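You operate a simulated robot arm through the tools that you are given. There is no shell and no other tool.

The job below is to be done with a simulated robot arm. You get a single attempt, and the scene is never put back.

JOB
Mop up the spill, then top the beaker up to the 60 line.
Fine: blue cloth from the drawer marked TILES, then onto the green tray; drawer shut; use the wash bottle and put it back. Set down upright: wash bottle.

Only the result counts: the job must be done as asked and must still hold three seconds after the hand-in. Knocking over, shifting, dropping, spilling or breaking anything else fails it. Flat cloth is picked up by pressing the open fingertips on it (5 to 10 N) and closing them slowly along it; thin cloth reads only 2 to 8 mm in the jaws.

ROBOT AND FRAMES
A 6-joint arm with a two-finger gripper, fixed in place. Base frame: the origin is at the foot of the arm, x ahead of it, y to its left, z up. Readings come in mm, degrees, newtons and seconds.
Its first joint turns from -166.0 to 166.0 degrees. Payload 2.45 kg.
Tool frame: the origin (TCP) lies between the finger pads and is the grasp point; the fingertips stand 20 mm ahead of it; z points along the fingers, y is the line along which they close. Largest opening 140 mm; the body of the gripper starts 168 mm behind the TCP.
Orientation is that of the tool frame in the base frame, as a unit quaternion [w, x, y, z]. With the fingers straight down and closing along the base's y, the tool's x points along the base's -x, its y along +y and its z along -z.

CONTROLS
- The arm moves only by the tool drive_tool. Its argument "commands" is a list of rows, each a list of 7 numbers: the shift along the tool's x, y, z in m, then the turn, a rotation vector about the tool's x, y, z in degrees, then the gripper command, from -1 (shut) to 1 (fully open), values between in proportion. In form: [[dx, dy, dz, rx, ry, rz, gripper], ...]. A call has 1 to 20 rows; each row is the pose to reach, as a shift and turn from the pose commanded when the call began, along the tool's axes at that moment. A row lasts 0.2 s, in which the tool goes at most 50 mm and 8.6 degrees; a call with a longer step from one row to the next is refused whole, and so is a gripper value outside its range. Where a pose cannot be reached the arm comes as near as it can. A force on the tool above 40 N (or 10 N above the force at the start of the call, whichever is more), or a blocked arm, ends the call early, and 0.2 s more pass. Each finger travels about 45 mm/s and halts on what it meets, pressing with about 32 N; the grip force reading is that of the motor and also rises with nothing between the fingers. The clock runs only during rows and for 0.2 s after the last one: add rows that repeat a pose to give the fingers time. The reply holds the time, the measured pose of the TCP, the force on the tool along the base axes, the opening and the grip force, in the units named above and with some noise, with the torque about the TCP (base axes, N m) and any sound that the robot's microphone picked up, and new pictures: "views" is both (left out), scene, wrist or none.
- Cameras (640 x 400 px; columns grow to the right, rows downward): "scene" is fixed at [58.7, 650.9, 1583.8]; the picture's right is [-0.63, -0.78, 0.00], its down [-0.50, 0.41, -0.76] and it looks along [0.59, -0.48, -0.65] (base axes); focal length 364 px, centre (320, 200). "wrist" rides on the gripper at [78, 11, -209] in the tool frame; the picture's right is [-0.14, 0.99, 0.00], its down [-0.92, -0.13, -0.37] and it looks along [-0.37, -0.05, 0.93] (tool axes); focal length 280 px, centre (320, 200). There is no depth. A picture from a camera that has moved, and an enlarged one, comes with that camera's place and axes in the base frame and with its lens. The place of the scene camera against the robot may be out by one fixed shift of up to 12 mm in any direction.
- inspect(camera, box): a new picture of the part [left, top, right, bottom] of that camera's present view, enlarged. It takes no simulated time.
- hand_in(): hands the job in; it is judged then, once.

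Places have to be worked out from the pictures, the camera data and where the tool is seen. Open the gripper and draw the arm clear of the work before you hand the job in, unless the task says otherwise.

The tools are called after "Emit:" as name(argument=value, ...) on one line, values as JSON. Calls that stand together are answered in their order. drive_tool: Moves the arm, as the interface text tells. Its arguments: {"type":"object","properties":{"commands":{"type":"array","items":{"type":"array","items":{"type":"number"}}},"views":{"type":"string","enum":["both","scene","wrist","none"]}},"required":["commands"]} The other tools are called the same way: inspect (camera, box) takes an enlarged picture of a part of a camera's view; hand_in () hands the job in.

At the start:

```text
time: 0.0
tool_pos: [570.1, 271.6, 1201.2]
ee_rot: [0.0, 0.0, 1.0, 0.001]
ft_force: [-0.1, -0.5, -0.2]
ft_torque: [-0.02, 0.01, 0.0]
grip_width: 139.8
finger_force: 0.1
```

scene: 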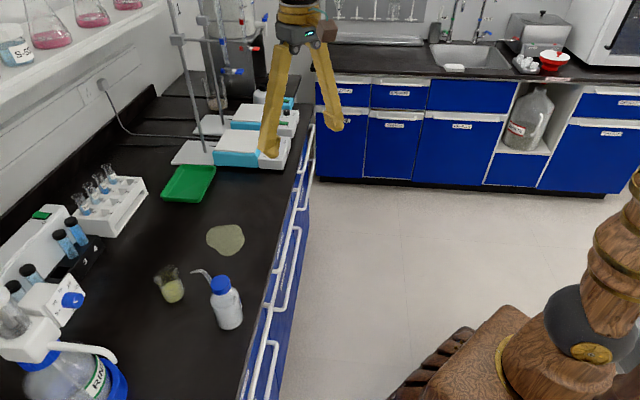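
wrist: 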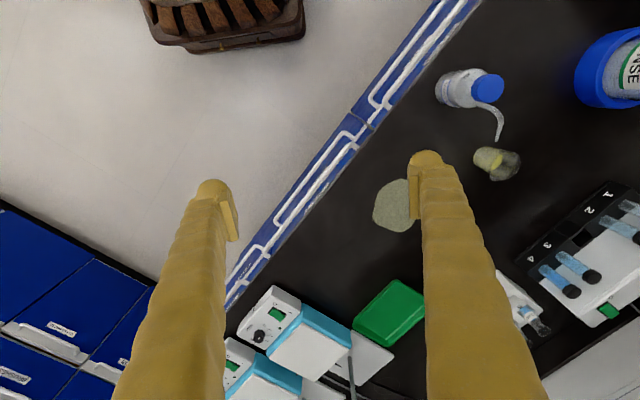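

The pictures show the bench with spill, beaker, wash bottle and green tray, and drawers under the bench edge. I'll enlarge several parts to read drawer labels and the beaker.

Emit:
inspect(camera="scene", box=[140, 210, 300, 340])

Emit:
inspect(camera="scene", box=[220, 100, 340, 400])

Emit:
inspect(camera="scene", box=[310, 60, 640, 210])

Emit:
inspect(camera="wrist", box=[220, 0, 480, 320])

```text
3.08 times, centred on (220, 275) of scene
camera zoom: at [58.7, 650.9, 1583.8], right [-0.63, -0.78, 0.0], down [-0.5, 0.41, -0.76], along [0.59, -0.48, -0.65], focal length 1119 px, centre (628, -31)
```

zoom: 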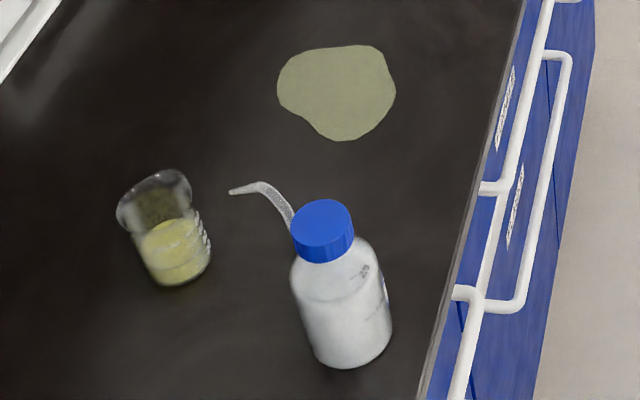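

```text
1.33 times, centred on (280, 250) of scene
camera zoom: at [58.7, 650.9, 1583.8], right [-0.63, -0.78, 0.0], down [-0.5, 0.41, -0.76], along [0.59, -0.48, -0.65], focal length 485 px, centre (373, 133)
```

zoom: 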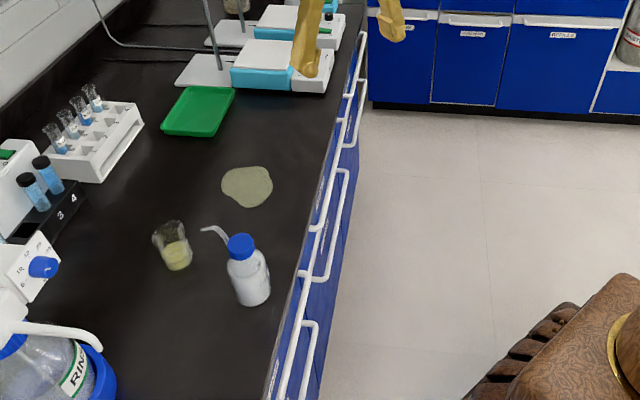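

```text
1.94 times, centred on (475, 135) of scene
camera zoom: at [58.7, 650.9, 1583.8], right [-0.63, -0.78, 0.0], down [-0.5, 0.41, -0.76], along [0.59, -0.48, -0.65], focal length 705 px, centre (19, 326)
```

zoom: 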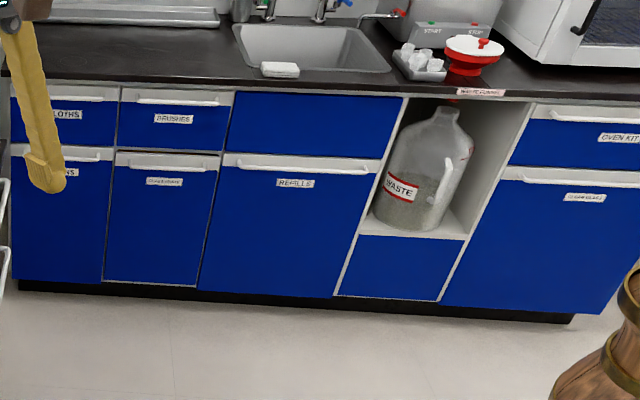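

```text
1.25 times, centred on (350, 160) of wrist
camera zoom: at [491.0, 281.1, 1410.2], right [0.14, 0.99, 0.0], down [0.92, -0.13, 0.37], along [0.37, -0.05, -0.93], focal length 350 px, centre (282, 250)
```

zoom: 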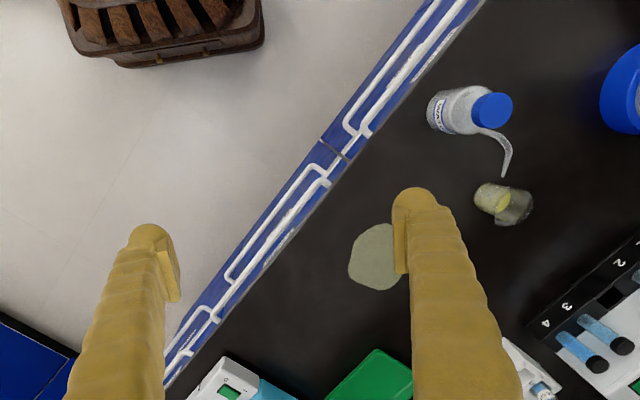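

Labels on the far bench read something like CLOTHS, BRUSHES, REFILLS, OVEN KIT; the near bench labels are seen at a grazing angle. I zoom in further to read them.

Emit:
inspect(camera="scene", box=[250, 200, 320, 300])

Emit:
inspect(camera="scene", box=[310, 90, 440, 150])

Emit:
inspect(camera="scene", box=[280, 110, 330, 210])

Emit:
inspect(camera="scene", box=[230, 290, 300, 400])

Emit:
inspect(camera="wrist", box=[340, 0, 480, 120])

Emit:
inspect(camera="wrist", box=[220, 120, 380, 310])

```text
4.00 times, centred on (285, 250) of scene
camera zoom: at [58.7, 650.9, 1583.8], right [-0.63, -0.78, 0.0], down [-0.5, 0.41, -0.76], along [0.59, -0.48, -0.65], focal length 1455 px, centre (460, 0)
```

zoom: 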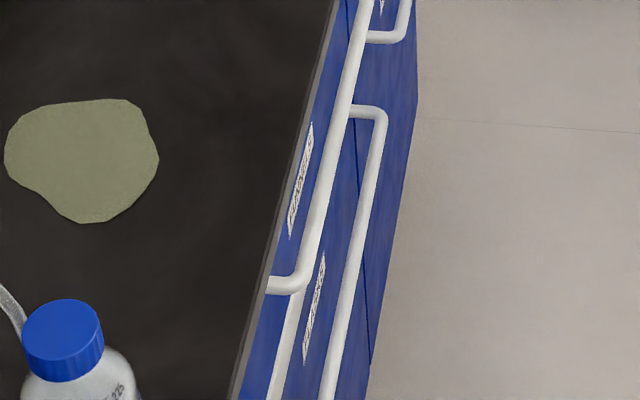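

```text
4.92 times, centred on (375, 120) of scene
camera zoom: at [58.7, 650.9, 1583.8], right [-0.63, -0.78, 0.0], down [-0.5, 0.41, -0.76], along [0.59, -0.48, -0.65], focal length 1790 px, centre (49, 594)
```

zoom: 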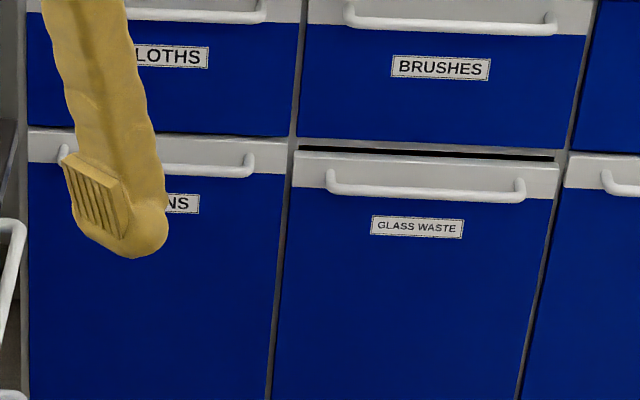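

```text
4.00 times, centred on (305, 160) of scene
camera zoom: at [58.7, 650.9, 1583.8], right [-0.63, -0.78, 0.0], down [-0.5, 0.41, -0.76], along [0.59, -0.48, -0.65], focal length 1455 px, centre (380, 360)
```

zoom: 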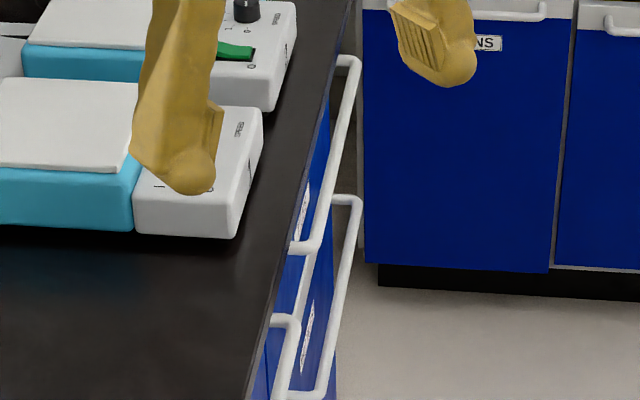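

```text
3.64 times, centred on (265, 345) of scene
camera zoom: at [58.7, 650.9, 1583.8], right [-0.63, -0.78, 0.0], down [-0.5, 0.41, -0.76], along [0.59, -0.48, -0.65], focal length 1322 px, centre (520, -327)
```

zoom: 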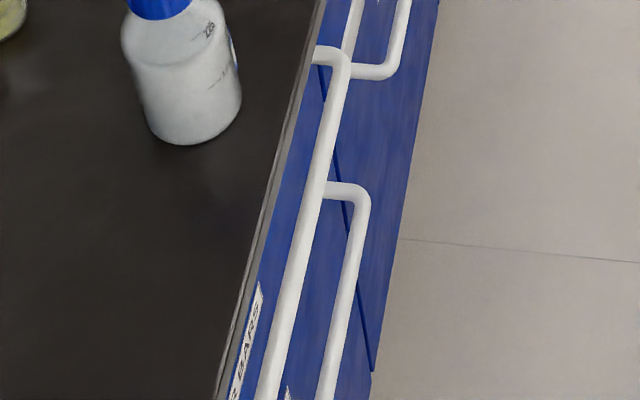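

```text
3.33 times, centred on (410, 60) of wrist
camera zoom: at [491.0, 281.1, 1410.2], right [0.14, 0.99, 0.0], down [0.92, -0.13, 0.37], along [0.37, -0.05, -0.93], focal length 935 px, centre (20, 667)
```

zoom: 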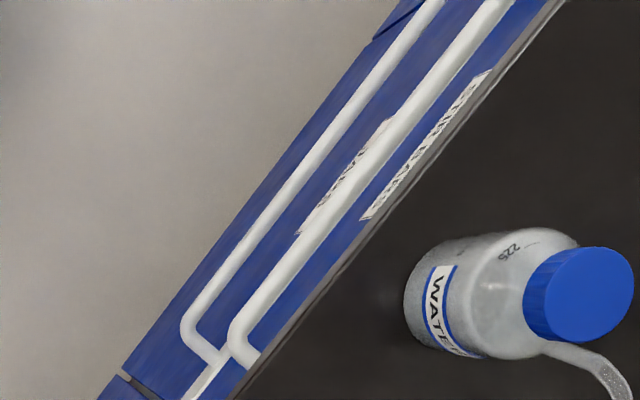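

```text
2.11 times, centred on (300, 215) of wrist
camera zoom: at [491.0, 281.1, 1410.2], right [0.14, 0.99, 0.0], down [0.92, -0.13, 0.37], along [0.37, -0.05, -0.93], focal length 590 px, centre (362, 168)
```

zoom: 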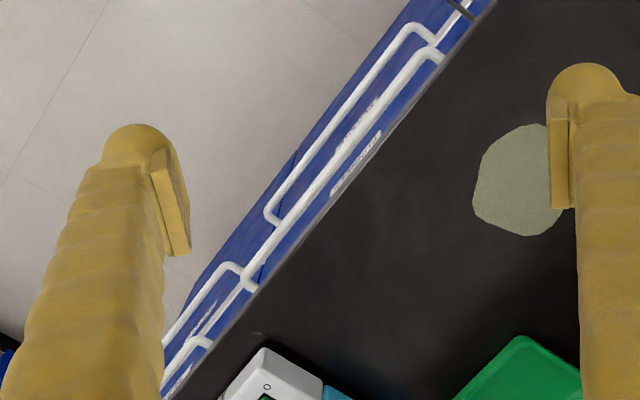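

The far-bench drawers are CLOTHS, "..NS", BRUSHES, GLASS WASTE, etc.; the near bench has two rows of drawers (one is STIR BARS), running at about 45° with its front about 685 mm from the base. I'll bring the tool to a tilted viewing pose facing the near bench's drawers to read labels.

Emit:
drive_tool(commands=[[0.0079, -0.0076, 0.039, -1.92, -4.74, -4.63, 1], [0.0158, -0.0151, 0.078, -3.84, -9.49, -9.27, 1], [0.0237, -0.0227, 0.117, -5.77, -14.23, -13.9, 1], [0.0316, -0.0302, 0.156, -7.69, -18.98, -18.53, 1], [0.0394, -0.0378, 0.195, -9.61, -23.72, -23.17, 1], [0.0473, -0.0453, 0.234, -11.53, -28.47, -27.8, 1], [0.0552, -0.0529, 0.273, -13.46, -33.21, -32.43, 1], [0.0631, -0.0604, 0.312, -15.38, -37.96, -37.07, 1], [0.071, -0.068, 0.351, -17.3, -42.7, -41.7, 1], [0.071, -0.068, 0.351, -17.3, -42.7, -41.7, 1], [0.071, -0.068, 0.351, -17.3, -42.7, -41.7, 1]], views="both")

```text
time: 2.4
tool_pos: [620.0, 233.4, 871.1]
ee_rot: [0.354, -0.346, 0.857, 0.144]
ft_force: [0.2, 0.0, -0.3]
ft_torque: [0.05, -0.02, -0.01]
grip_width: 140.1
finger_force: 0.1
out of reach, approached as far as the arm can: row 7, 8, 9, 10, 11
camera wrist: at [466.7, 99.9, 964.1], right [-0.62, 0.78, 0.1], down [0.37, 0.18, 0.91], along [0.69, 0.6, -0.4], focal length 280 px, centre (320, 200)
```

scene: 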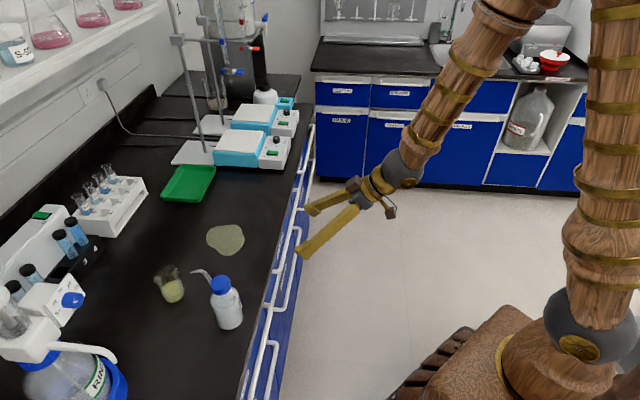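
wrist: 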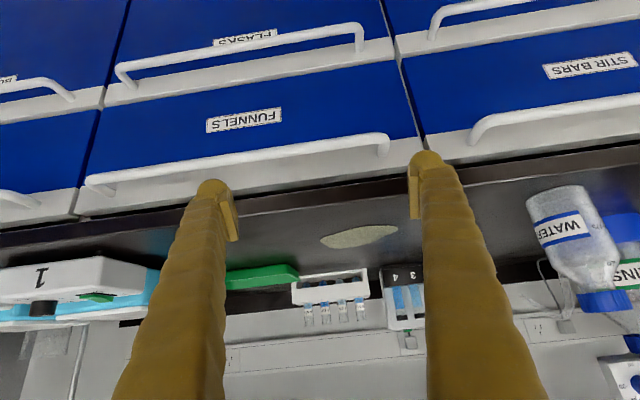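

The view works: FUNNELS over FLASKS in the middle, STIR BARS at the picture's right, others at left. I zoom to read the rest, and also the far bench's left labels.

Emit:
inspect(camera="wrist", box=[0, 0, 200, 230])

Emit:
inspect(camera="wrist", box=[400, 0, 640, 150])

Emit:
inspect(camera="scene", box=[310, 70, 440, 150])

Emit:
inspect(camera="wrist", box=[60, 80, 440, 290])

```text
1.74 times, centred on (100, 115) of wrist
camera zoom: at [466.7, 99.9, 964.1], right [-0.62, 0.78, 0.1], down [0.37, 0.18, 0.91], along [0.69, 0.6, -0.4], focal length 488 px, centre (703, 348)
```

zoom: 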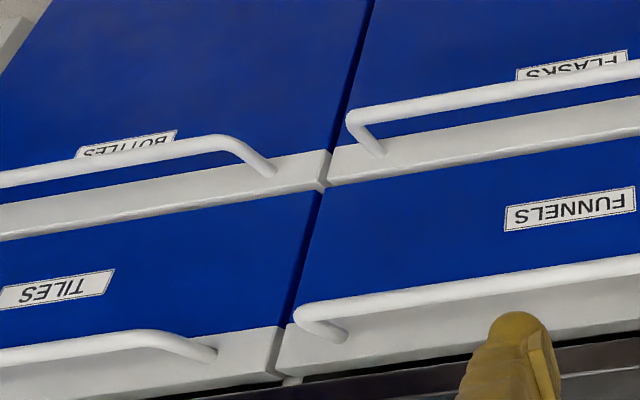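

```text
2.67 times, centred on (520, 75) of wrist
camera zoom: at [466.7, 99.9, 964.1], right [-0.62, 0.78, 0.1], down [0.37, 0.18, 0.91], along [0.69, 0.6, -0.4], focal length 748 px, centre (-213, 533)
```

zoom: 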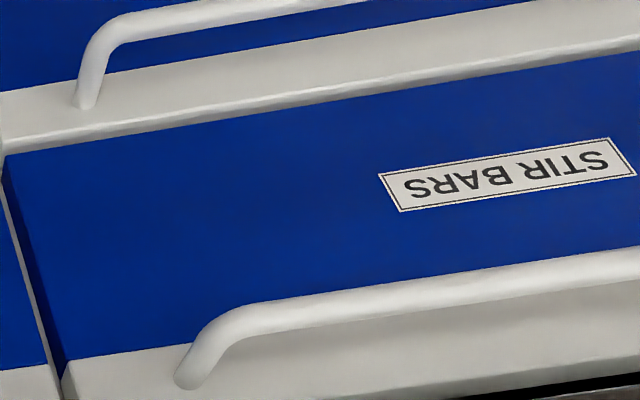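

```text
4.92 times, centred on (375, 110) of scene
camera zoom: at [58.7, 650.9, 1583.8], right [-0.63, -0.78, 0.0], down [-0.5, 0.41, -0.76], along [0.59, -0.48, -0.65], focal length 1790 px, centre (49, 643)
```

zoom: 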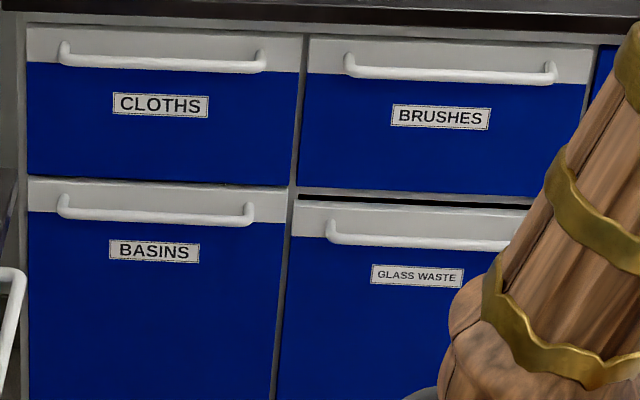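

```text
1.68 times, centred on (250, 185) of wrist
camera zoom: at [466.7, 99.9, 964.1], right [-0.62, 0.78, 0.1], down [0.37, 0.18, 0.91], along [0.69, 0.6, -0.4], focal length 472 px, centre (438, 225)
```

zoom: 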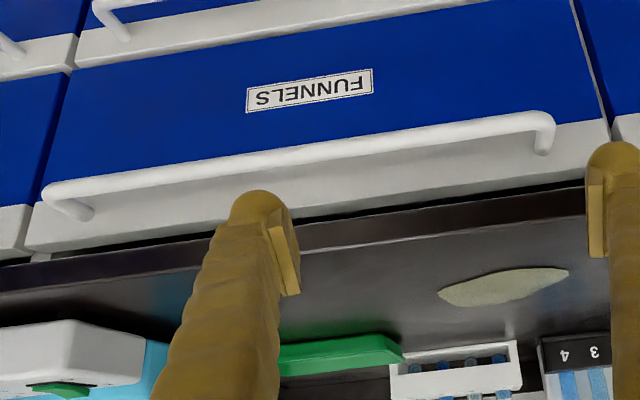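

TILES is the upper drawer in the column to the right of FUNNELS (roughly x 900, y 0). I'll slide the camera along the bench front, a bit further back, to look at that drawer squarely.

Emit:
drive_tool(commands=[[0.0052, -0.0388, -0.0053, 0, 0, 0, 1], [0.0105, -0.0776, -0.0107, 0, 0, 0, 1], [0.0157, -0.1164, -0.016, 0, 0, 0, 1], [0.021, -0.1552, -0.0213, 0, 0, 0, 1], [0.0262, -0.194, -0.0267, 0, 0, 0, 1], [0.0314, -0.2328, -0.032, 0, 0, 0, 1], [0.0367, -0.2716, -0.0373, 0, 0, 0, 1], [0.0419, -0.3104, -0.0426, 0, 0, 0, 1], [0.0472, -0.3492, -0.048, 0, 0, 0, 1], [0.0524, -0.388, -0.0533, 0, 0, 0, 1], [0.0524, -0.388, -0.0533, 0, 0, 0, 1]], views="both")

```text
time: 4.8
tool_pos: [835.8, -94.0, 871.5]
ee_rot: [0.355, -0.347, 0.856, 0.145]
ft_force: [-0.7, 0.3, 0.4]
ft_torque: [-0.03, 0.01, -0.03]
grip_width: 140.0
finger_force: 0.1
camera wrist: at [681.6, -228.8, 964.0], right [-0.62, 0.78, 0.1], down [0.37, 0.18, 0.91], along [0.69, 0.6, -0.4], focal length 280 px, centre (320, 200)
```

scene: 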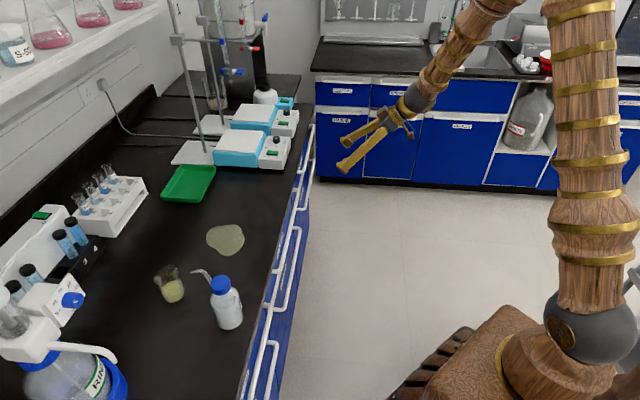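
wrist: 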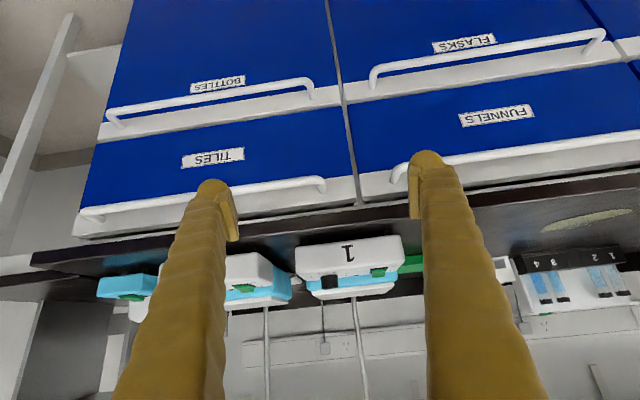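

The TILES drawer is now visible with its bar partly behind the left finger. I zoom to measure the handle, drawer and bench edge.

Emit:
inspect(camera="wrist", box=[60, 120, 260, 260])

Emit:
inspect(camera="wrist", box=[220, 120, 420, 260])

Emit:
inspect(camera="scene", box=[260, 100, 340, 220])

```text
2.86 times, centred on (160, 190) of wrist
camera zoom: at [681.6, -228.8, 964.0], right [-0.62, 0.78, 0.1], down [0.37, 0.18, 0.91], along [0.69, 0.6, -0.4], focal length 801 px, centre (777, 229)
```

zoom: 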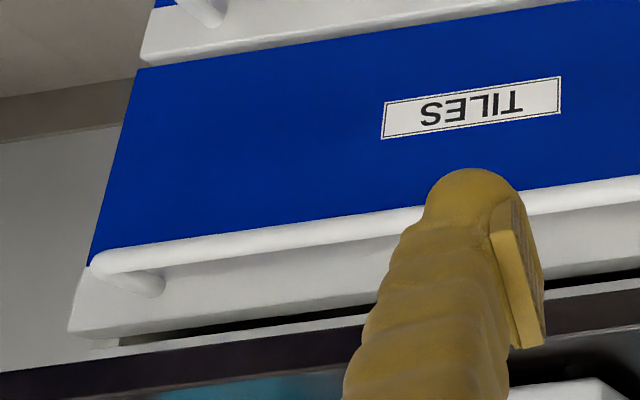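

```text
2.86 times, centred on (320, 190) of wrist
camera zoom: at [681.6, -228.8, 964.0], right [-0.62, 0.78, 0.1], down [0.37, 0.18, 0.91], along [0.69, 0.6, -0.4], focal length 801 px, centre (320, 229)
```

zoom: 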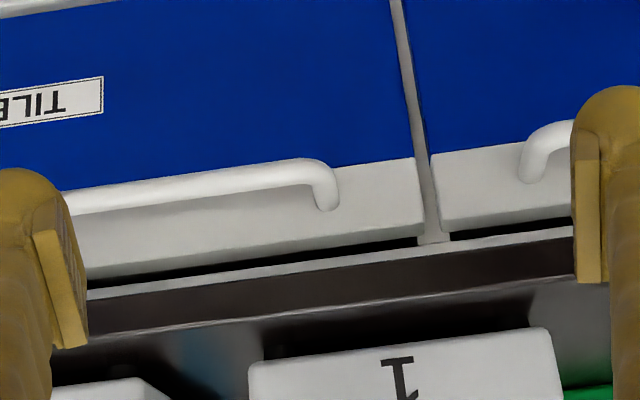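

```text
3.33 times, centred on (300, 160) of scene
camera zoom: at [58.7, 650.9, 1583.8], right [-0.63, -0.78, 0.0], down [-0.5, 0.41, -0.76], along [0.59, -0.48, -0.65], focal length 1212 px, centre (387, 333)
```

zoom: 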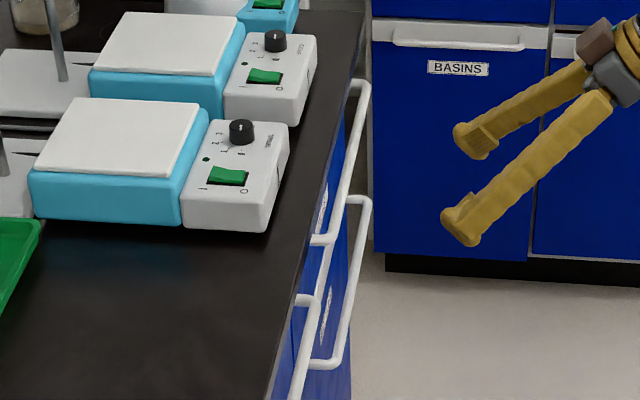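

Triangulating between the last two wrist views: bench runs at 45°, slab edge at about n=678 (n along (0.707,0.707)), top z≈848, drawer face n≈708, TILES bar at n≈668, z≈782, left end at t≈665. I'll turn the tool horizontal with the fingers closing vertically, in front of the left part of the TILES bar.

Emit:
drive_tool(commands=[[0.004, -0.0033, 0.0057, -2.71, -2.71, 6.53, -0.286], [0.008, -0.0065, 0.0114, -5.42, -5.42, 13.06, -0.286], [0.0121, -0.0098, 0.0171, -8.12, -8.12, 19.59, -0.286], [0.0161, -0.0131, 0.0228, -10.83, -10.83, 26.12, -0.286], [0.0201, -0.0163, 0.0285, -13.54, -13.54, 32.65, -0.286], [0.0241, -0.0196, 0.0342, -16.25, -16.25, 39.18, -0.286], [0.0282, -0.0229, 0.04, -18.95, -18.95, 45.72, -0.286], [0.0322, -0.0262, 0.0457, -21.66, -21.66, 52.25, -0.286], [0.0362, -0.0294, 0.0514, -24.37, -24.37, 58.78, -0.286], [0.0402, -0.0327, 0.0571, -27.08, -27.08, 65.31, -0.286], [0.0443, -0.036, 0.0628, -29.78, -29.78, 71.84, -0.286], [0.0483, -0.0392, 0.0685, -32.49, -32.49, 78.37, -0.286], [0.0523, -0.0425, 0.0742, -35.2, -35.2, 84.9, -0.286], [0.0523, -0.0425, 0.0742, -35.2, -35.2, 84.9, -0.286]], views="both")

```text
time: 7.8
tool_pos: [874.9, -111.0, 785.9]
ee_rot: [0.275, 0.275, 0.65, 0.653]
ft_force: [-0.5, -1.1, 0.0]
ft_torque: [-0.02, 0.0, 0.03]
grip_width: 49.8
finger_force: 0.1
camera wrist: at [670.2, -201.2, 795.8], right [0.09, -0.1, 0.99], down [0.38, -0.92, -0.13], along [0.92, 0.38, -0.05], focal length 280 px, centre (320, 200)
```

scene: 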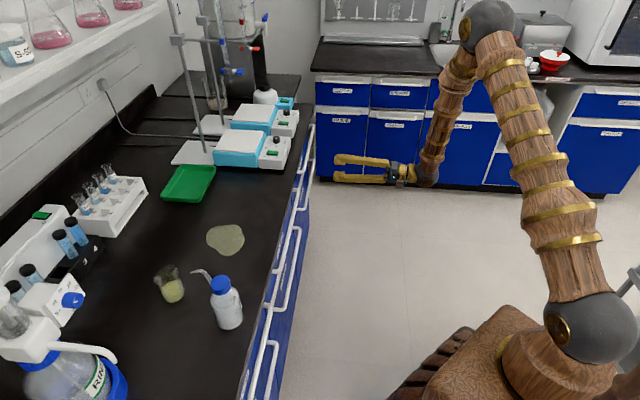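
wrist: 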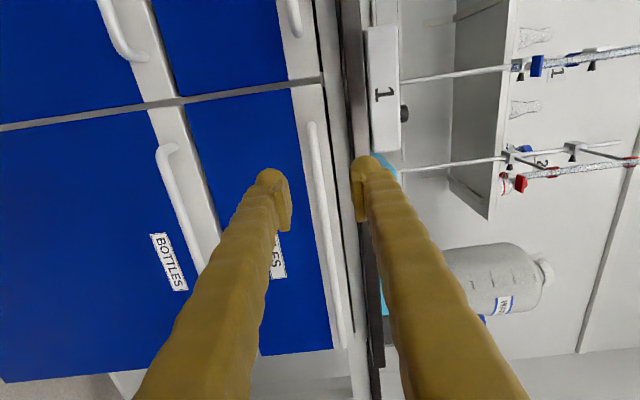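

The tool is horizontal at t≈697, n≈540, and the TILES bar is seen at z≈781, spanning t 663–1018. I advance so the open fingers straddle the bar.

Emit:
drive_tool(commands=[[0, -0.002, 0.03, 0, 0, 0, -0.43], [0, -0.005, 0.06, 0, 0, 0, -0.43], [0, -0.005, 0.085, 0, 0, 0, -0.43], [0, -0.005, 0.105, 0, 0, 0, -0.43], [0, -0.005, 0.12, 0, 0, 0, -0.43], [0, -0.005, 0.12, 0, 0, 0, -0.43]], views="wrist")

```text
time: 9.2
tool_pos: [959.6, -27.6, 780.5]
ee_rot: [0.276, 0.275, 0.65, 0.652]
ft_force: [0.8, -0.7, 0.2]
ft_torque: [0.01, 0.03, 0.01]
grip_width: 39.8
finger_force: 0.0
camera wrist: at [754.0, -117.4, 790.4], right [0.09, -0.1, 0.99], down [0.38, -0.92, -0.13], along [0.92, 0.39, -0.05], focal length 280 px, centre (320, 200)
```

wrist: 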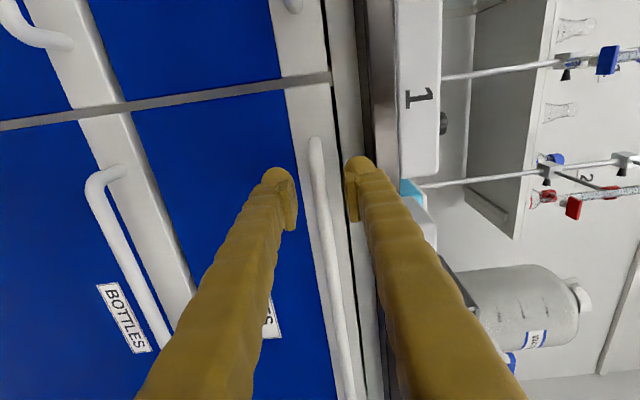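

The bar lies between the fingers. I close on it and check the width.

Emit:
drive_tool(commands=[[0, 0, 0, 0, 0, 0, -0.6], [0, 0, 0, 0, 0, 0, -0.8], [0, 0, 0, 0, 0, 0, -1], [0, 0, 0, 0, 0, 0, -1], [0, 0, 0, 0, 0, 0, -1]], views="wrist")

```text
time: 10.4
tool_pos: [959.3, -26.8, 779.8]
ee_rot: [0.276, 0.275, 0.65, 0.652]
ft_force: [2.4, 0.3, -3.0]
ft_torque: [-0.03, 0.01, -0.04]
grip_width: 11.5
finger_force: 38.5
camera wrist: at [753.9, -117.6, 790.4], right [0.09, -0.1, 0.99], down [0.38, -0.92, -0.13], along [0.92, 0.39, -0.05], focal length 280 px, centre (320, 200)
```

wrist: 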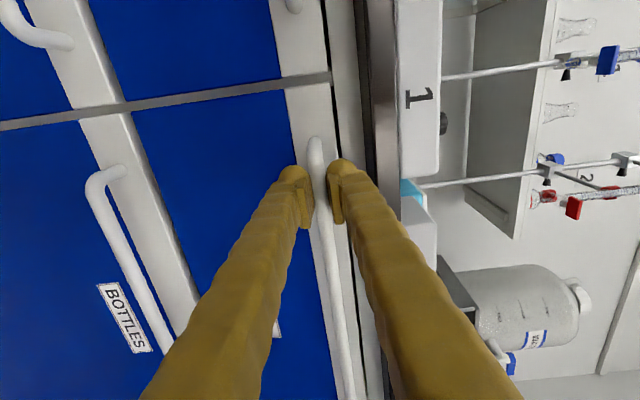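

The bar is gripped (11.5 mm). I pull the drawer out slowly along the drawer normal.

Emit:
drive_tool(commands=[[-0.0001, 0, -0.01, 0, 0, 0, -1], [-0.0004, 0, -0.025, 0, 0, 0, -1], [-0.0006, 0, -0.045, 0, 0, 0, -1], [-0.0009, 0, -0.065, 0, 0, 0, -1], [-0.0012, 0, -0.085, 0, 0, 0, -1], [-0.0015, 0, -0.105, 0, 0, 0, -1], [-0.0018, 0, -0.125, 0, 0, 0, -1], [-0.0021, 0, -0.145, 0, 0, 0, -1], [-0.0024, 0, -0.165, 0, 0, 0, -1], [-0.0027, 0, -0.185, 0, 0, 0, -1], [-0.003, 0, -0.2, 0, 0, 0, -1], [-0.003, 0, -0.2, 0, 0, 0, -1]], views="both")

```text
time: 12.0
tool_pos: [872.8, -114.2, 779.9]
ee_rot: [0.276, 0.273, 0.649, 0.654]
ft_force: [-2.3, 4.4, 4.3]
ft_torque: [0.04, -0.02, -0.03]
grip_width: 11.4
finger_force: 38.1
stopped in row 8: the force on the tool passed its limit at 42 N (the readings are from after the stop); the commanded pose is now the measured one
camera wrist: at [669.1, -203.9, 789.6], right [0.09, -0.1, 0.99], down [0.38, -0.92, -0.13], along [0.92, 0.39, -0.04], focal length 280 px, centre (320, 200)
```

scene: 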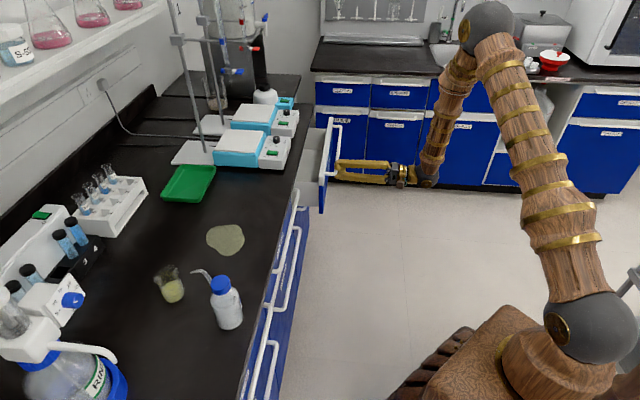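
wrist: 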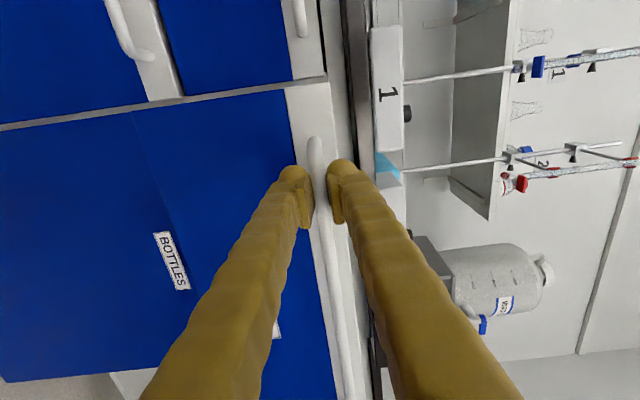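

The drawer came out about 122 mm before a force stop; I test whether it slides further by pulling more slowly.

Emit:
drive_tool(commands=[[0, 0, -0.004, 0, 0, 0, -1], [0, 0, -0.008, 0, 0, 0, -1], [0, 0, -0.012, 0, 0, 0, -1], [0, 0, -0.016, 0, 0, 0, -1], [0, 0, -0.02, 0, 0, 0, -1], [0, 0, -0.024, 0, 0, 0, -1], [0, 0, -0.028, 0, 0, 0, -1], [0, 0, -0.032, 0, 0, 0, -1], [0, 0, -0.036, 0, 0, 0, -1], [0, 0, -0.04, 0, 0, 0, -1]], views="scene")

Emit:
inspect(camera="scene", box=[270, 90, 390, 220])

```text
time: 14.2
tool_pos: [846.0, -142.9, 779.6]
ee_rot: [0.276, 0.274, 0.65, 0.653]
ft_force: [-4.2, 6.3, 11.3]
ft_torque: [0.24, -0.01, 0.11]
grip_width: 11.3
finger_force: 37.9
```

scene: 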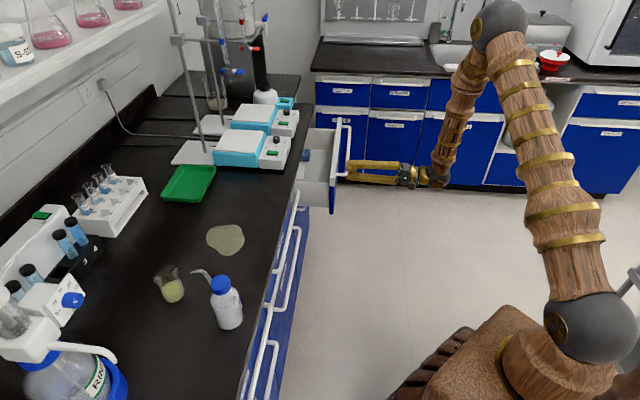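

```text
3.08 times, centred on (330, 155) of scene
camera zoom: at [58.7, 650.9, 1583.8], right [-0.63, -0.78, 0.0], down [-0.5, 0.41, -0.76], along [0.59, -0.48, -0.65], focal length 1119 px, centre (289, 338)
```

zoom: 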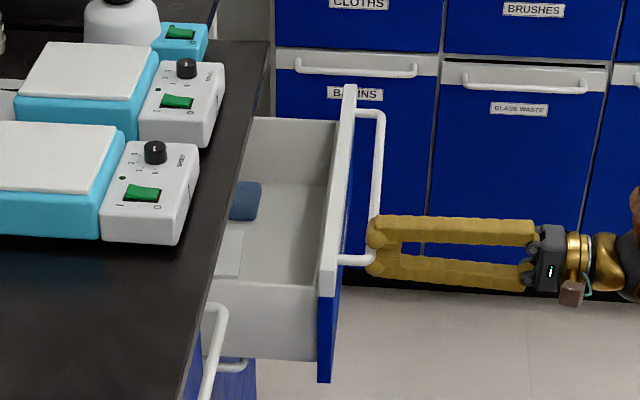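

It keeps sliding at a gentle speed, and the blue cloth and a white item are visible inside, still partly under the bench top. I continue pulling.

Emit:
drive_tool(commands=[[0, 0, -0.005, 0, 0, 0, -1], [-0.0002, 0, -0.01, 0, 0, 0, -1], [-0.0003, 0, -0.015, 0, 0, 0, -1], [-0.0004, 0, -0.02, 0, 0, 0, -1], [-0.0005, 0, -0.026, 0, 0, 0, -1], [-0.0006, 0, -0.032, 0, 0, 0, -1], [-0.0007, 0, -0.038, 0, 0, 0, -1], [-0.0008, 0, -0.044, 0, 0, 0, -1], [-0.001, 0, -0.05, 0, 0, 0, -1], [-0.0011, 0, -0.056, 0, 0, 0, -1], [-0.0012, 0, -0.062, 0, 0, 0, -1], [-0.0013, 0, -0.068, 0, 0, 0, -1], [-0.0014, 0, -0.074, 0, 0, 0, -1], [-0.0015, 0, -0.08, 0, 0, 0, -1], [-0.0016, 0, -0.086, 0, 0, 0, -1], [-0.0017, 0, -0.092, 0, 0, 0, -1], [-0.0018, 0, -0.098, 0, 0, 0, -1], [-0.0019, 0, -0.104, 0, 0, 0, -1], [-0.002, 0, -0.11, 0, 0, 0, -1], [-0.002, 0, -0.11, 0, 0, 0, -1]], views="both")

Emit:
inspect(camera="scene", box=[270, 90, 390, 220])

```text
time: 15.4
tool_pos: [827.1, -159.0, 780.0]
ee_rot: [0.276, 0.273, 0.649, 0.654]
ft_force: [-0.7, 1.0, 2.8]
ft_torque: [0.65, 0.59, -0.05]
grip_width: 11.4
finger_force: 38.5
stopped in row 5: the force on the tool passed its limit at 42 N (the readings are from after the stop); the commanded pose is now the measured one
camera wrist: at [623.8, -248.9, 789.0], right [0.09, -0.1, 0.99], down [0.38, -0.92, -0.13], along [0.92, 0.39, -0.04], focal length 280 px, centre (320, 200)
```

scene: 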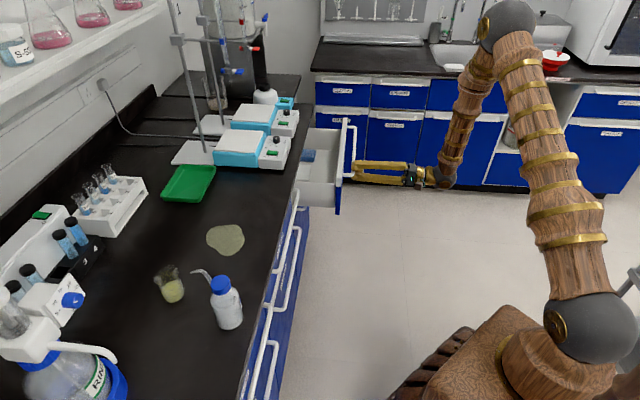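
wrist: 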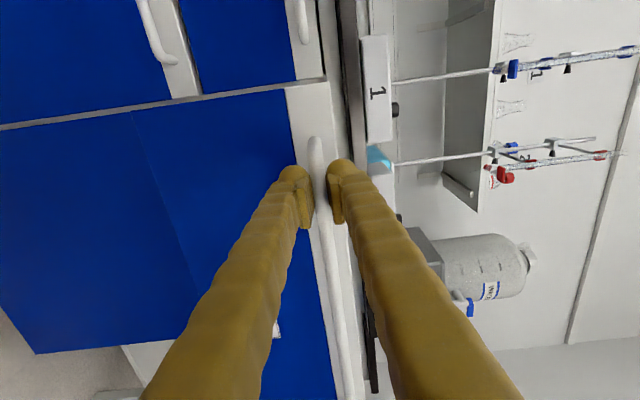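

```text
3.08 times, centred on (330, 155) of scene
camera zoom: at [58.7, 650.9, 1583.8], right [-0.63, -0.78, 0.0], down [-0.5, 0.41, -0.76], along [0.59, -0.48, -0.65], focal length 1119 px, centre (289, 338)
```

zoom: 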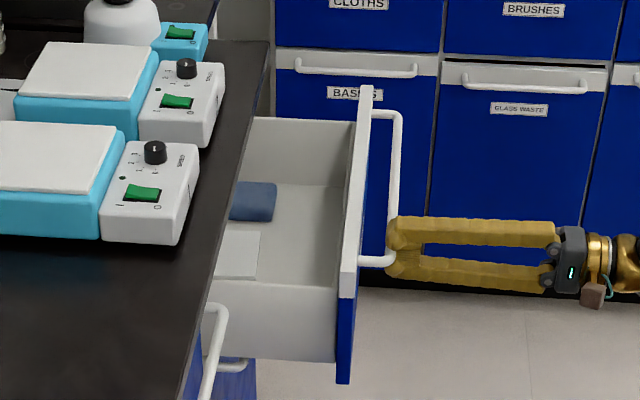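

Pull stopped again at about 187 mm out. I try again very slowly to see whether this is the end stop.

Emit:
drive_tool(commands=[[0, 0, -0.002, 0, 0, 0, -1], [0, 0, -0.005, 0, 0, 0, -1], [0, 0, -0.008, 0, 0, 0, -1], [0, 0, -0.011, 0, 0, 0, -1], [0, 0, -0.014, 0, 0, 0, -1], [0, 0, -0.017, 0, 0, 0, -1], [0, 0, -0.02, 0, 0, 0, -1], [0, 0, -0.023, 0, 0, 0, -1], [0, 0, -0.026, 0, 0, 0, -1], [0, 0, -0.03, 0, 0, 0, -1], [0, 0, -0.034, 0, 0, 0, -1], [0, 0, -0.038, 0, 0, 0, -1], [0, 0, -0.042, 0, 0, 0, -1], [0, 0, -0.046, 0, 0, 0, -1], [0, 0, -0.05, 0, 0, 0, -1], [0, 0, -0.054, 0, 0, 0, -1], [0, 0, -0.058, 0, 0, 0, -1], [0, 0, -0.062, 0, 0, 0, -1]], views="scene")

Emit:
inspect(camera="scene", box=[270, 90, 390, 220])

```text
time: 19.2
tool_pos: [784.4, -201.4, 778.9]
ee_rot: [0.278, 0.273, 0.649, 0.653]
ft_force: [-2.0, 2.8, 31.9]
ft_torque: [0.87, 0.27, 0.29]
grip_width: 11.0
finger_force: 38.2
```

scene: 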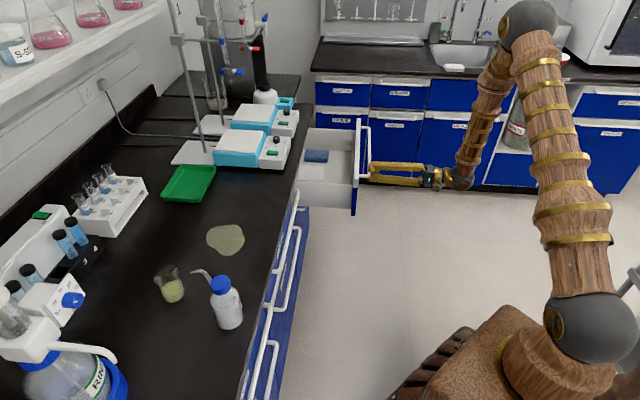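

```text
3.08 times, centred on (330, 155) of scene
camera zoom: at [58.7, 650.9, 1583.8], right [-0.63, -0.78, 0.0], down [-0.5, 0.41, -0.76], along [0.59, -0.48, -0.65], focal length 1119 px, centre (289, 338)
```

zoom: 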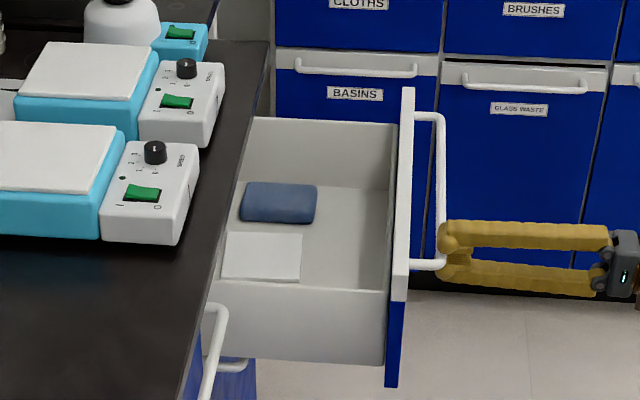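

The drawer is about 247 mm out and the folded blue cloth is fully in view beside a white tile, but a vertical load of 32 N has built up. I relieve it slightly upward and continue pulling slowly to bring the cloth nearer.

Emit:
drive_tool(commands=[[0, 0.0004, 0, 0, 0, 0, -1], [0, 0.0008, 0, 0, 0, 0, -1], [0, 0.0008, -0.003, 0, 0, 0, -1], [0, 0.0009, -0.006, 0, 0, 0, -1], [0, 0.0009, -0.009, 0, 0, 0, -1], [0, 0.0009, -0.013, 0, 0, 0, -1], [0, 0.001, -0.017, 0, 0, 0, -1], [0, 0.001, -0.021, 0, 0, 0, -1], [0, 0.001, -0.025, 0, 0, 0, -1], [0, 0.0011, -0.029, 0, 0, 0, -1], [0, 0.0011, -0.033, 0, 0, 0, -1], [0, 0.0011, -0.037, 0, 0, 0, -1], [0, 0.0012, -0.041, 0, 0, 0, -1], [0, 0.0012, -0.045, 0, 0, 0, -1], [0, 0.0012, -0.049, 0, 0, 0, -1], [0, 0.0013, -0.053, 0, 0, 0, -1], [0, 0.0013, -0.057, 0, 0, 0, -1], [0, 0.0013, -0.061, 0, 0, 0, -1], [0, 0.0013, -0.065, 0, 0, 0, -1]], views="scene")

Emit:
inspect(camera="scene", box=[270, 90, 390, 220])

```text
time: 23.2
tool_pos: [736.8, -248.2, 780.0]
ee_rot: [0.278, 0.274, 0.649, 0.653]
ft_force: [18.8, -19.0, -24.8]
ft_torque: [-0.44, -0.06, -0.36]
grip_width: 11.0
finger_force: 38.7
```

scene: 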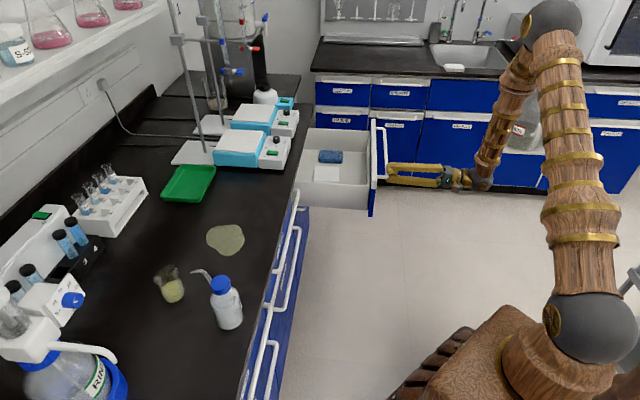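

```text
3.08 times, centred on (330, 155) of scene
camera zoom: at [58.7, 650.9, 1583.8], right [-0.63, -0.78, 0.0], down [-0.5, 0.41, -0.76], along [0.59, -0.48, -0.65], focal length 1119 px, centre (289, 338)
```

zoom: 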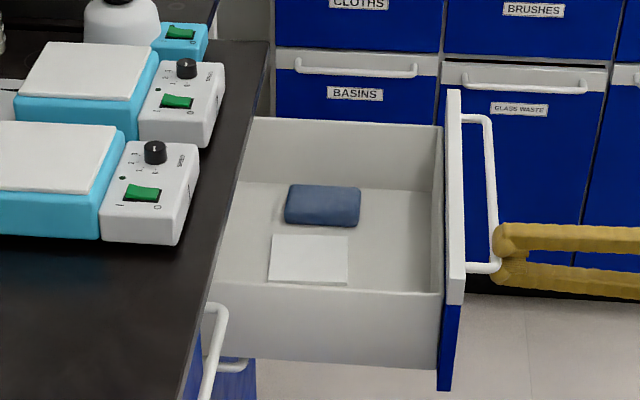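

The drawer is now about 313 mm out with the cloth well clear of the bench edge. That is enough, so I open the fingers and back away from the bar.

Emit:
drive_tool(commands=[[0, 0, 0, 0, 0, 0, -0.7], [0, 0, 0, 0, 0, 0, -0.43], [0, 0, 0, 0, 0, 0, -0.43], [0, 0, 0, 0, 0, 0, -0.43]], views="none")

Emit:
drive_tool(commands=[[0, 0, -0.015, 0, 0, 0, -0.43], [0, 0, -0.03, 0, 0, 0, -0.43], [0, 0, -0.05, 0, 0, 0, -0.43], [0, 0, -0.07, 0, 0, 0, -0.43], [0, 0, -0.07, 0, 0, 0, -0.43]], views="wrist")

```text
time: 24.2
tool_pos: [736.5, -247.8, 780.9]
ee_rot: [0.277, 0.273, 0.65, 0.653]
ft_force: [0.7, 1.2, 0.5]
ft_torque: [-0.01, 0.01, -0.04]
grip_width: 39.8
finger_force: 0.1
```

```text
time: 25.4
tool_pos: [684.9, -294.8, 779.5]
ee_rot: [0.277, 0.273, 0.65, 0.653]
ft_force: [0.1, -0.3, -1.0]
ft_torque: [-0.01, -0.01, -0.02]
grip_width: 39.8
finger_force: 0.1
camera wrist: at [480.6, -385.7, 787.6], right [0.09, -0.1, 0.99], down [0.38, -0.92, -0.13], along [0.92, 0.39, -0.04], focal length 280 px, centre (320, 200)
```

wrist: 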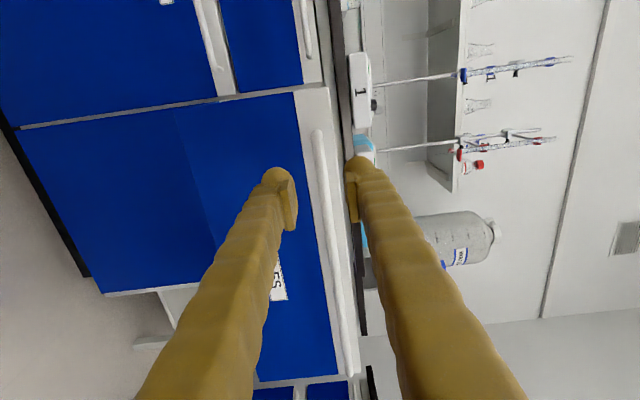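

Clear of the bar. I now rise and turn the tool to look down into the open drawer.

Emit:
drive_tool(commands=[[0, 0.034, 0, 3.88, 3.88, -5.543, -0.43], [0, 0.068, 0, 7.76, 7.76, -11.086, -0.43], [0, 0.102, 0, 11.64, 11.64, -16.63, -0.43], [0, 0.136, 0, 15.52, 15.52, -22.17, -0.43], [0, 0.17, 0, 19.4, 19.4, -27.71, -0.43], [-0.0117, 0.17, 0.0109, 23.28, 23.28, -33.26, -0.43], [-0.0235, 0.17, 0.0218, 27.17, 27.17, -38.8, -0.43], [-0.0352, 0.17, 0.0327, 31.05, 31.05, -44.34, -0.43], [-0.047, 0.17, 0.0436, 34.93, 34.93, -49.89, -0.43], [-0.0587, 0.17, 0.0545, 38.81, 38.81, -55.43, -0.43], [-0.0704, 0.17, 0.0655, 42.69, 42.69, -60.97, -0.43], [-0.0822, 0.17, 0.0764, 46.57, 46.57, -66.51, -0.43], [-0.0939, 0.17, 0.0873, 50.45, 50.45, -72.06, -0.43], [-0.1057, 0.17, 0.0982, 54.33, 54.33, -77.6, -0.43], [-0.1057, 0.17, 0.0982, 54.33, 54.33, -77.6, -0.43]], views="both")

```text
time: 28.6
tool_pos: [829.8, -303.7, 950.3]
ee_rot: [0.165, -0.371, 0.911, 0.066]
ft_force: [-1.1, 0.6, 0.3]
ft_torque: [0.04, 0.02, 0.0]
grip_width: 39.7
finger_force: 0.1
camera wrist: at [717.2, -398.5, 1118.8], right [-0.6, 0.8, 0.04], down [0.61, 0.42, 0.67], along [0.51, 0.43, -0.74], focal length 280 px, centre (320, 200)
```

scene: 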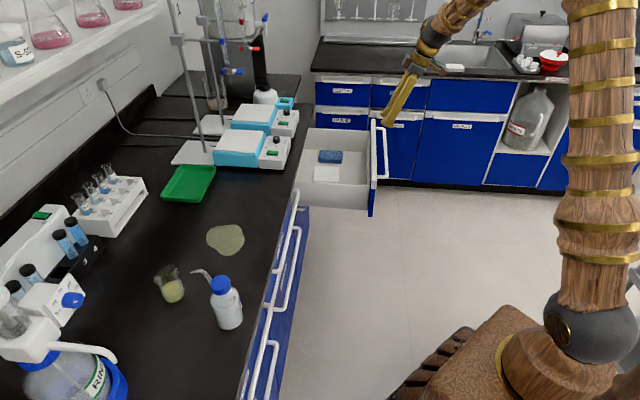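
wrist: 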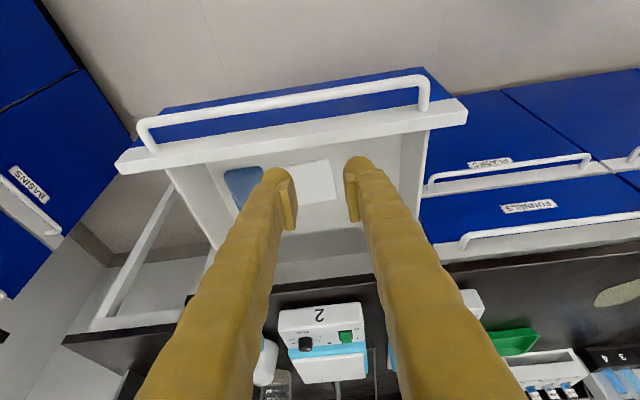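

The cloth is partly hidden by the left finger. I shift along the bench (tool −y) by 100 mm so that it shows between the fingers.

Emit:
drive_tool(commands=[[0, -0.03, 0, 0, 0, 0, 0], [0, -0.06, 0, 0, 0, 0, 0.3], [0, -0.09, 0, 0, 0, 0, 0.6], [0, -0.12, 0, 0, 0, 0, 0.8], [0, -0.12, 0, 0, 0, 0, 0.8], [0, -0.12, 0, 0, 0, 0, 0.8], [0, -0.12, 0, 0, 0, 0, 0.8]], views="wrist")

Emit:
inspect(camera="wrist", box=[180, 80, 420, 280])

```text
time: 30.2
tool_pos: [916.2, -389.0, 948.1]
ee_rot: [0.165, -0.37, 0.912, 0.065]
ft_force: [-0.2, -0.2, -0.2]
ft_torque: [0.01, 0.01, -0.02]
grip_width: 126.0
finger_force: 0.1
camera wrist: at [802.2, -483.3, 1117.2], right [-0.6, 0.8, 0.05], down [0.61, 0.42, 0.67], along [0.51, 0.43, -0.74], focal length 280 px, centre (320, 200)
```

wrist: 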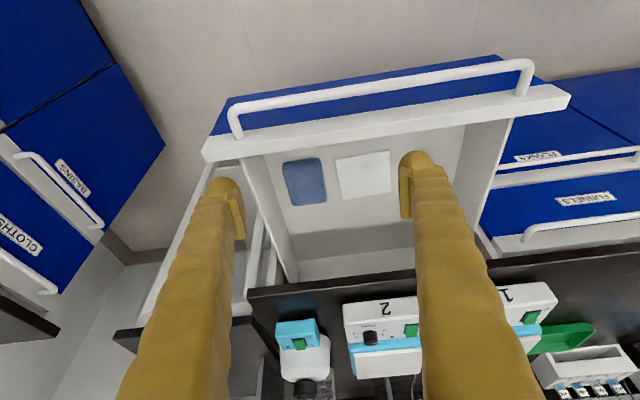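

```text
2.00 times, centred on (300, 180) of wrist
camera zoom: at [802.2, -483.3, 1117.2], right [-0.6, 0.8, 0.05], down [0.61, 0.42, 0.67], along [0.51, 0.43, -0.74], focal length 561 px, centre (360, 240)
```

zoom: 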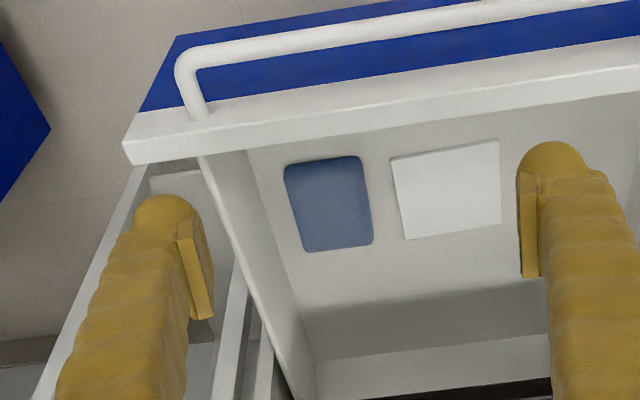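

The drawer floor is about z 645; the cloth pad spans roughly n 532–651, t 932–1008 (r≈1136 mm), far out for a steep grasp. I'll pull the drawer further by hooking closed fingers behind its front panel (n≈398–418); first I move above that spot with the tool vertical.

Emit:
drive_tool(commands=[[-0.019, 0.023, 0.007, 0, 5, 0, 0], [-0.038, 0.046, 0.0141, 0, 10, 0, -0.5], [-0.0569, 0.069, 0.0212, 0, 15, 0, -1], [-0.0759, 0.092, 0.0282, 0, 20, 0, -1], [-0.0759, 0.092, 0.0282, 0, 20, 0, -1], [-0.0759, 0.092, 0.0282, 0, 20, 0, -1], [-0.0759, 0.092, 0.0282, 0, 20, 0, -1], [-0.0759, 0.092, 0.0282, 0, 20, 0, -1], [-0.0759, 0.092, 0.0282, 0, 20, 0, -1]], views="both")

```text
time: 32.2
tool_pos: [907.2, -267.5, 953.2]
ee_rot: [0.004, -0.376, 0.927, 0.0]
ft_force: [-0.6, -0.3, -0.3]
ft_torque: [0.0, 0.02, 0.03]
grip_width: 0.0
finger_force: 29.6
camera wrist: at [841.6, -315.0, 1161.1], right [-0.59, 0.81, 0.0], down [0.75, 0.55, 0.38], along [0.3, 0.22, -0.93], focal length 280 px, centre (320, 200)
```

scene: 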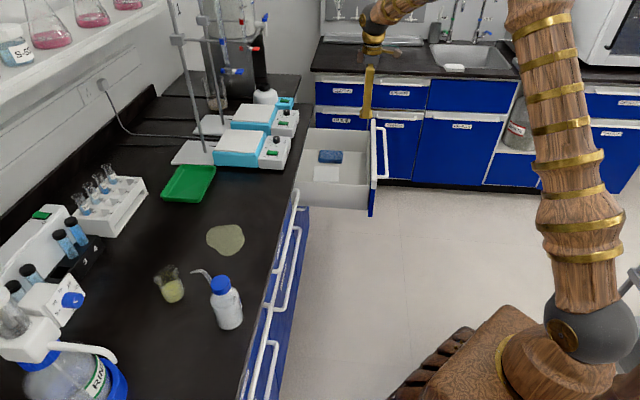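
wrist: 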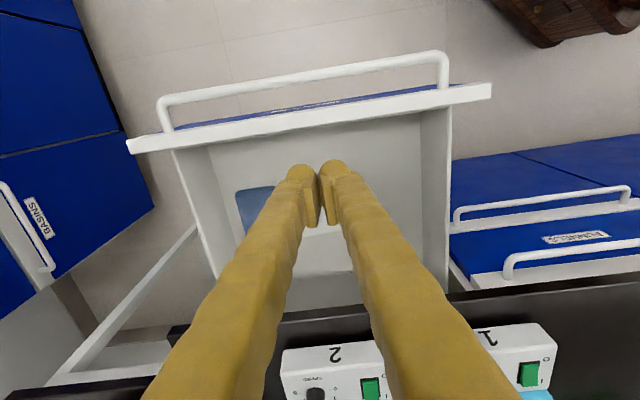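

Fingers are closed and vertical at n≈452, t≈831. Let me zoom to verify clearance to the panel's inner edge before descending.

Emit:
inspect(camera="wrist", box=[220, 50, 440, 220])

```text
2.35 times, centred on (330, 135) of wrist
camera zoom: at [841.6, -315.0, 1161.1], right [-0.59, 0.81, 0.0], down [0.75, 0.55, 0.38], along [0.3, 0.22, -0.93], focal length 660 px, centre (296, 353)
```

zoom: 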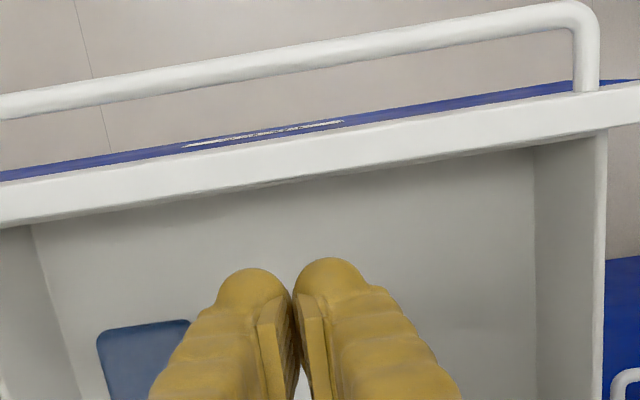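

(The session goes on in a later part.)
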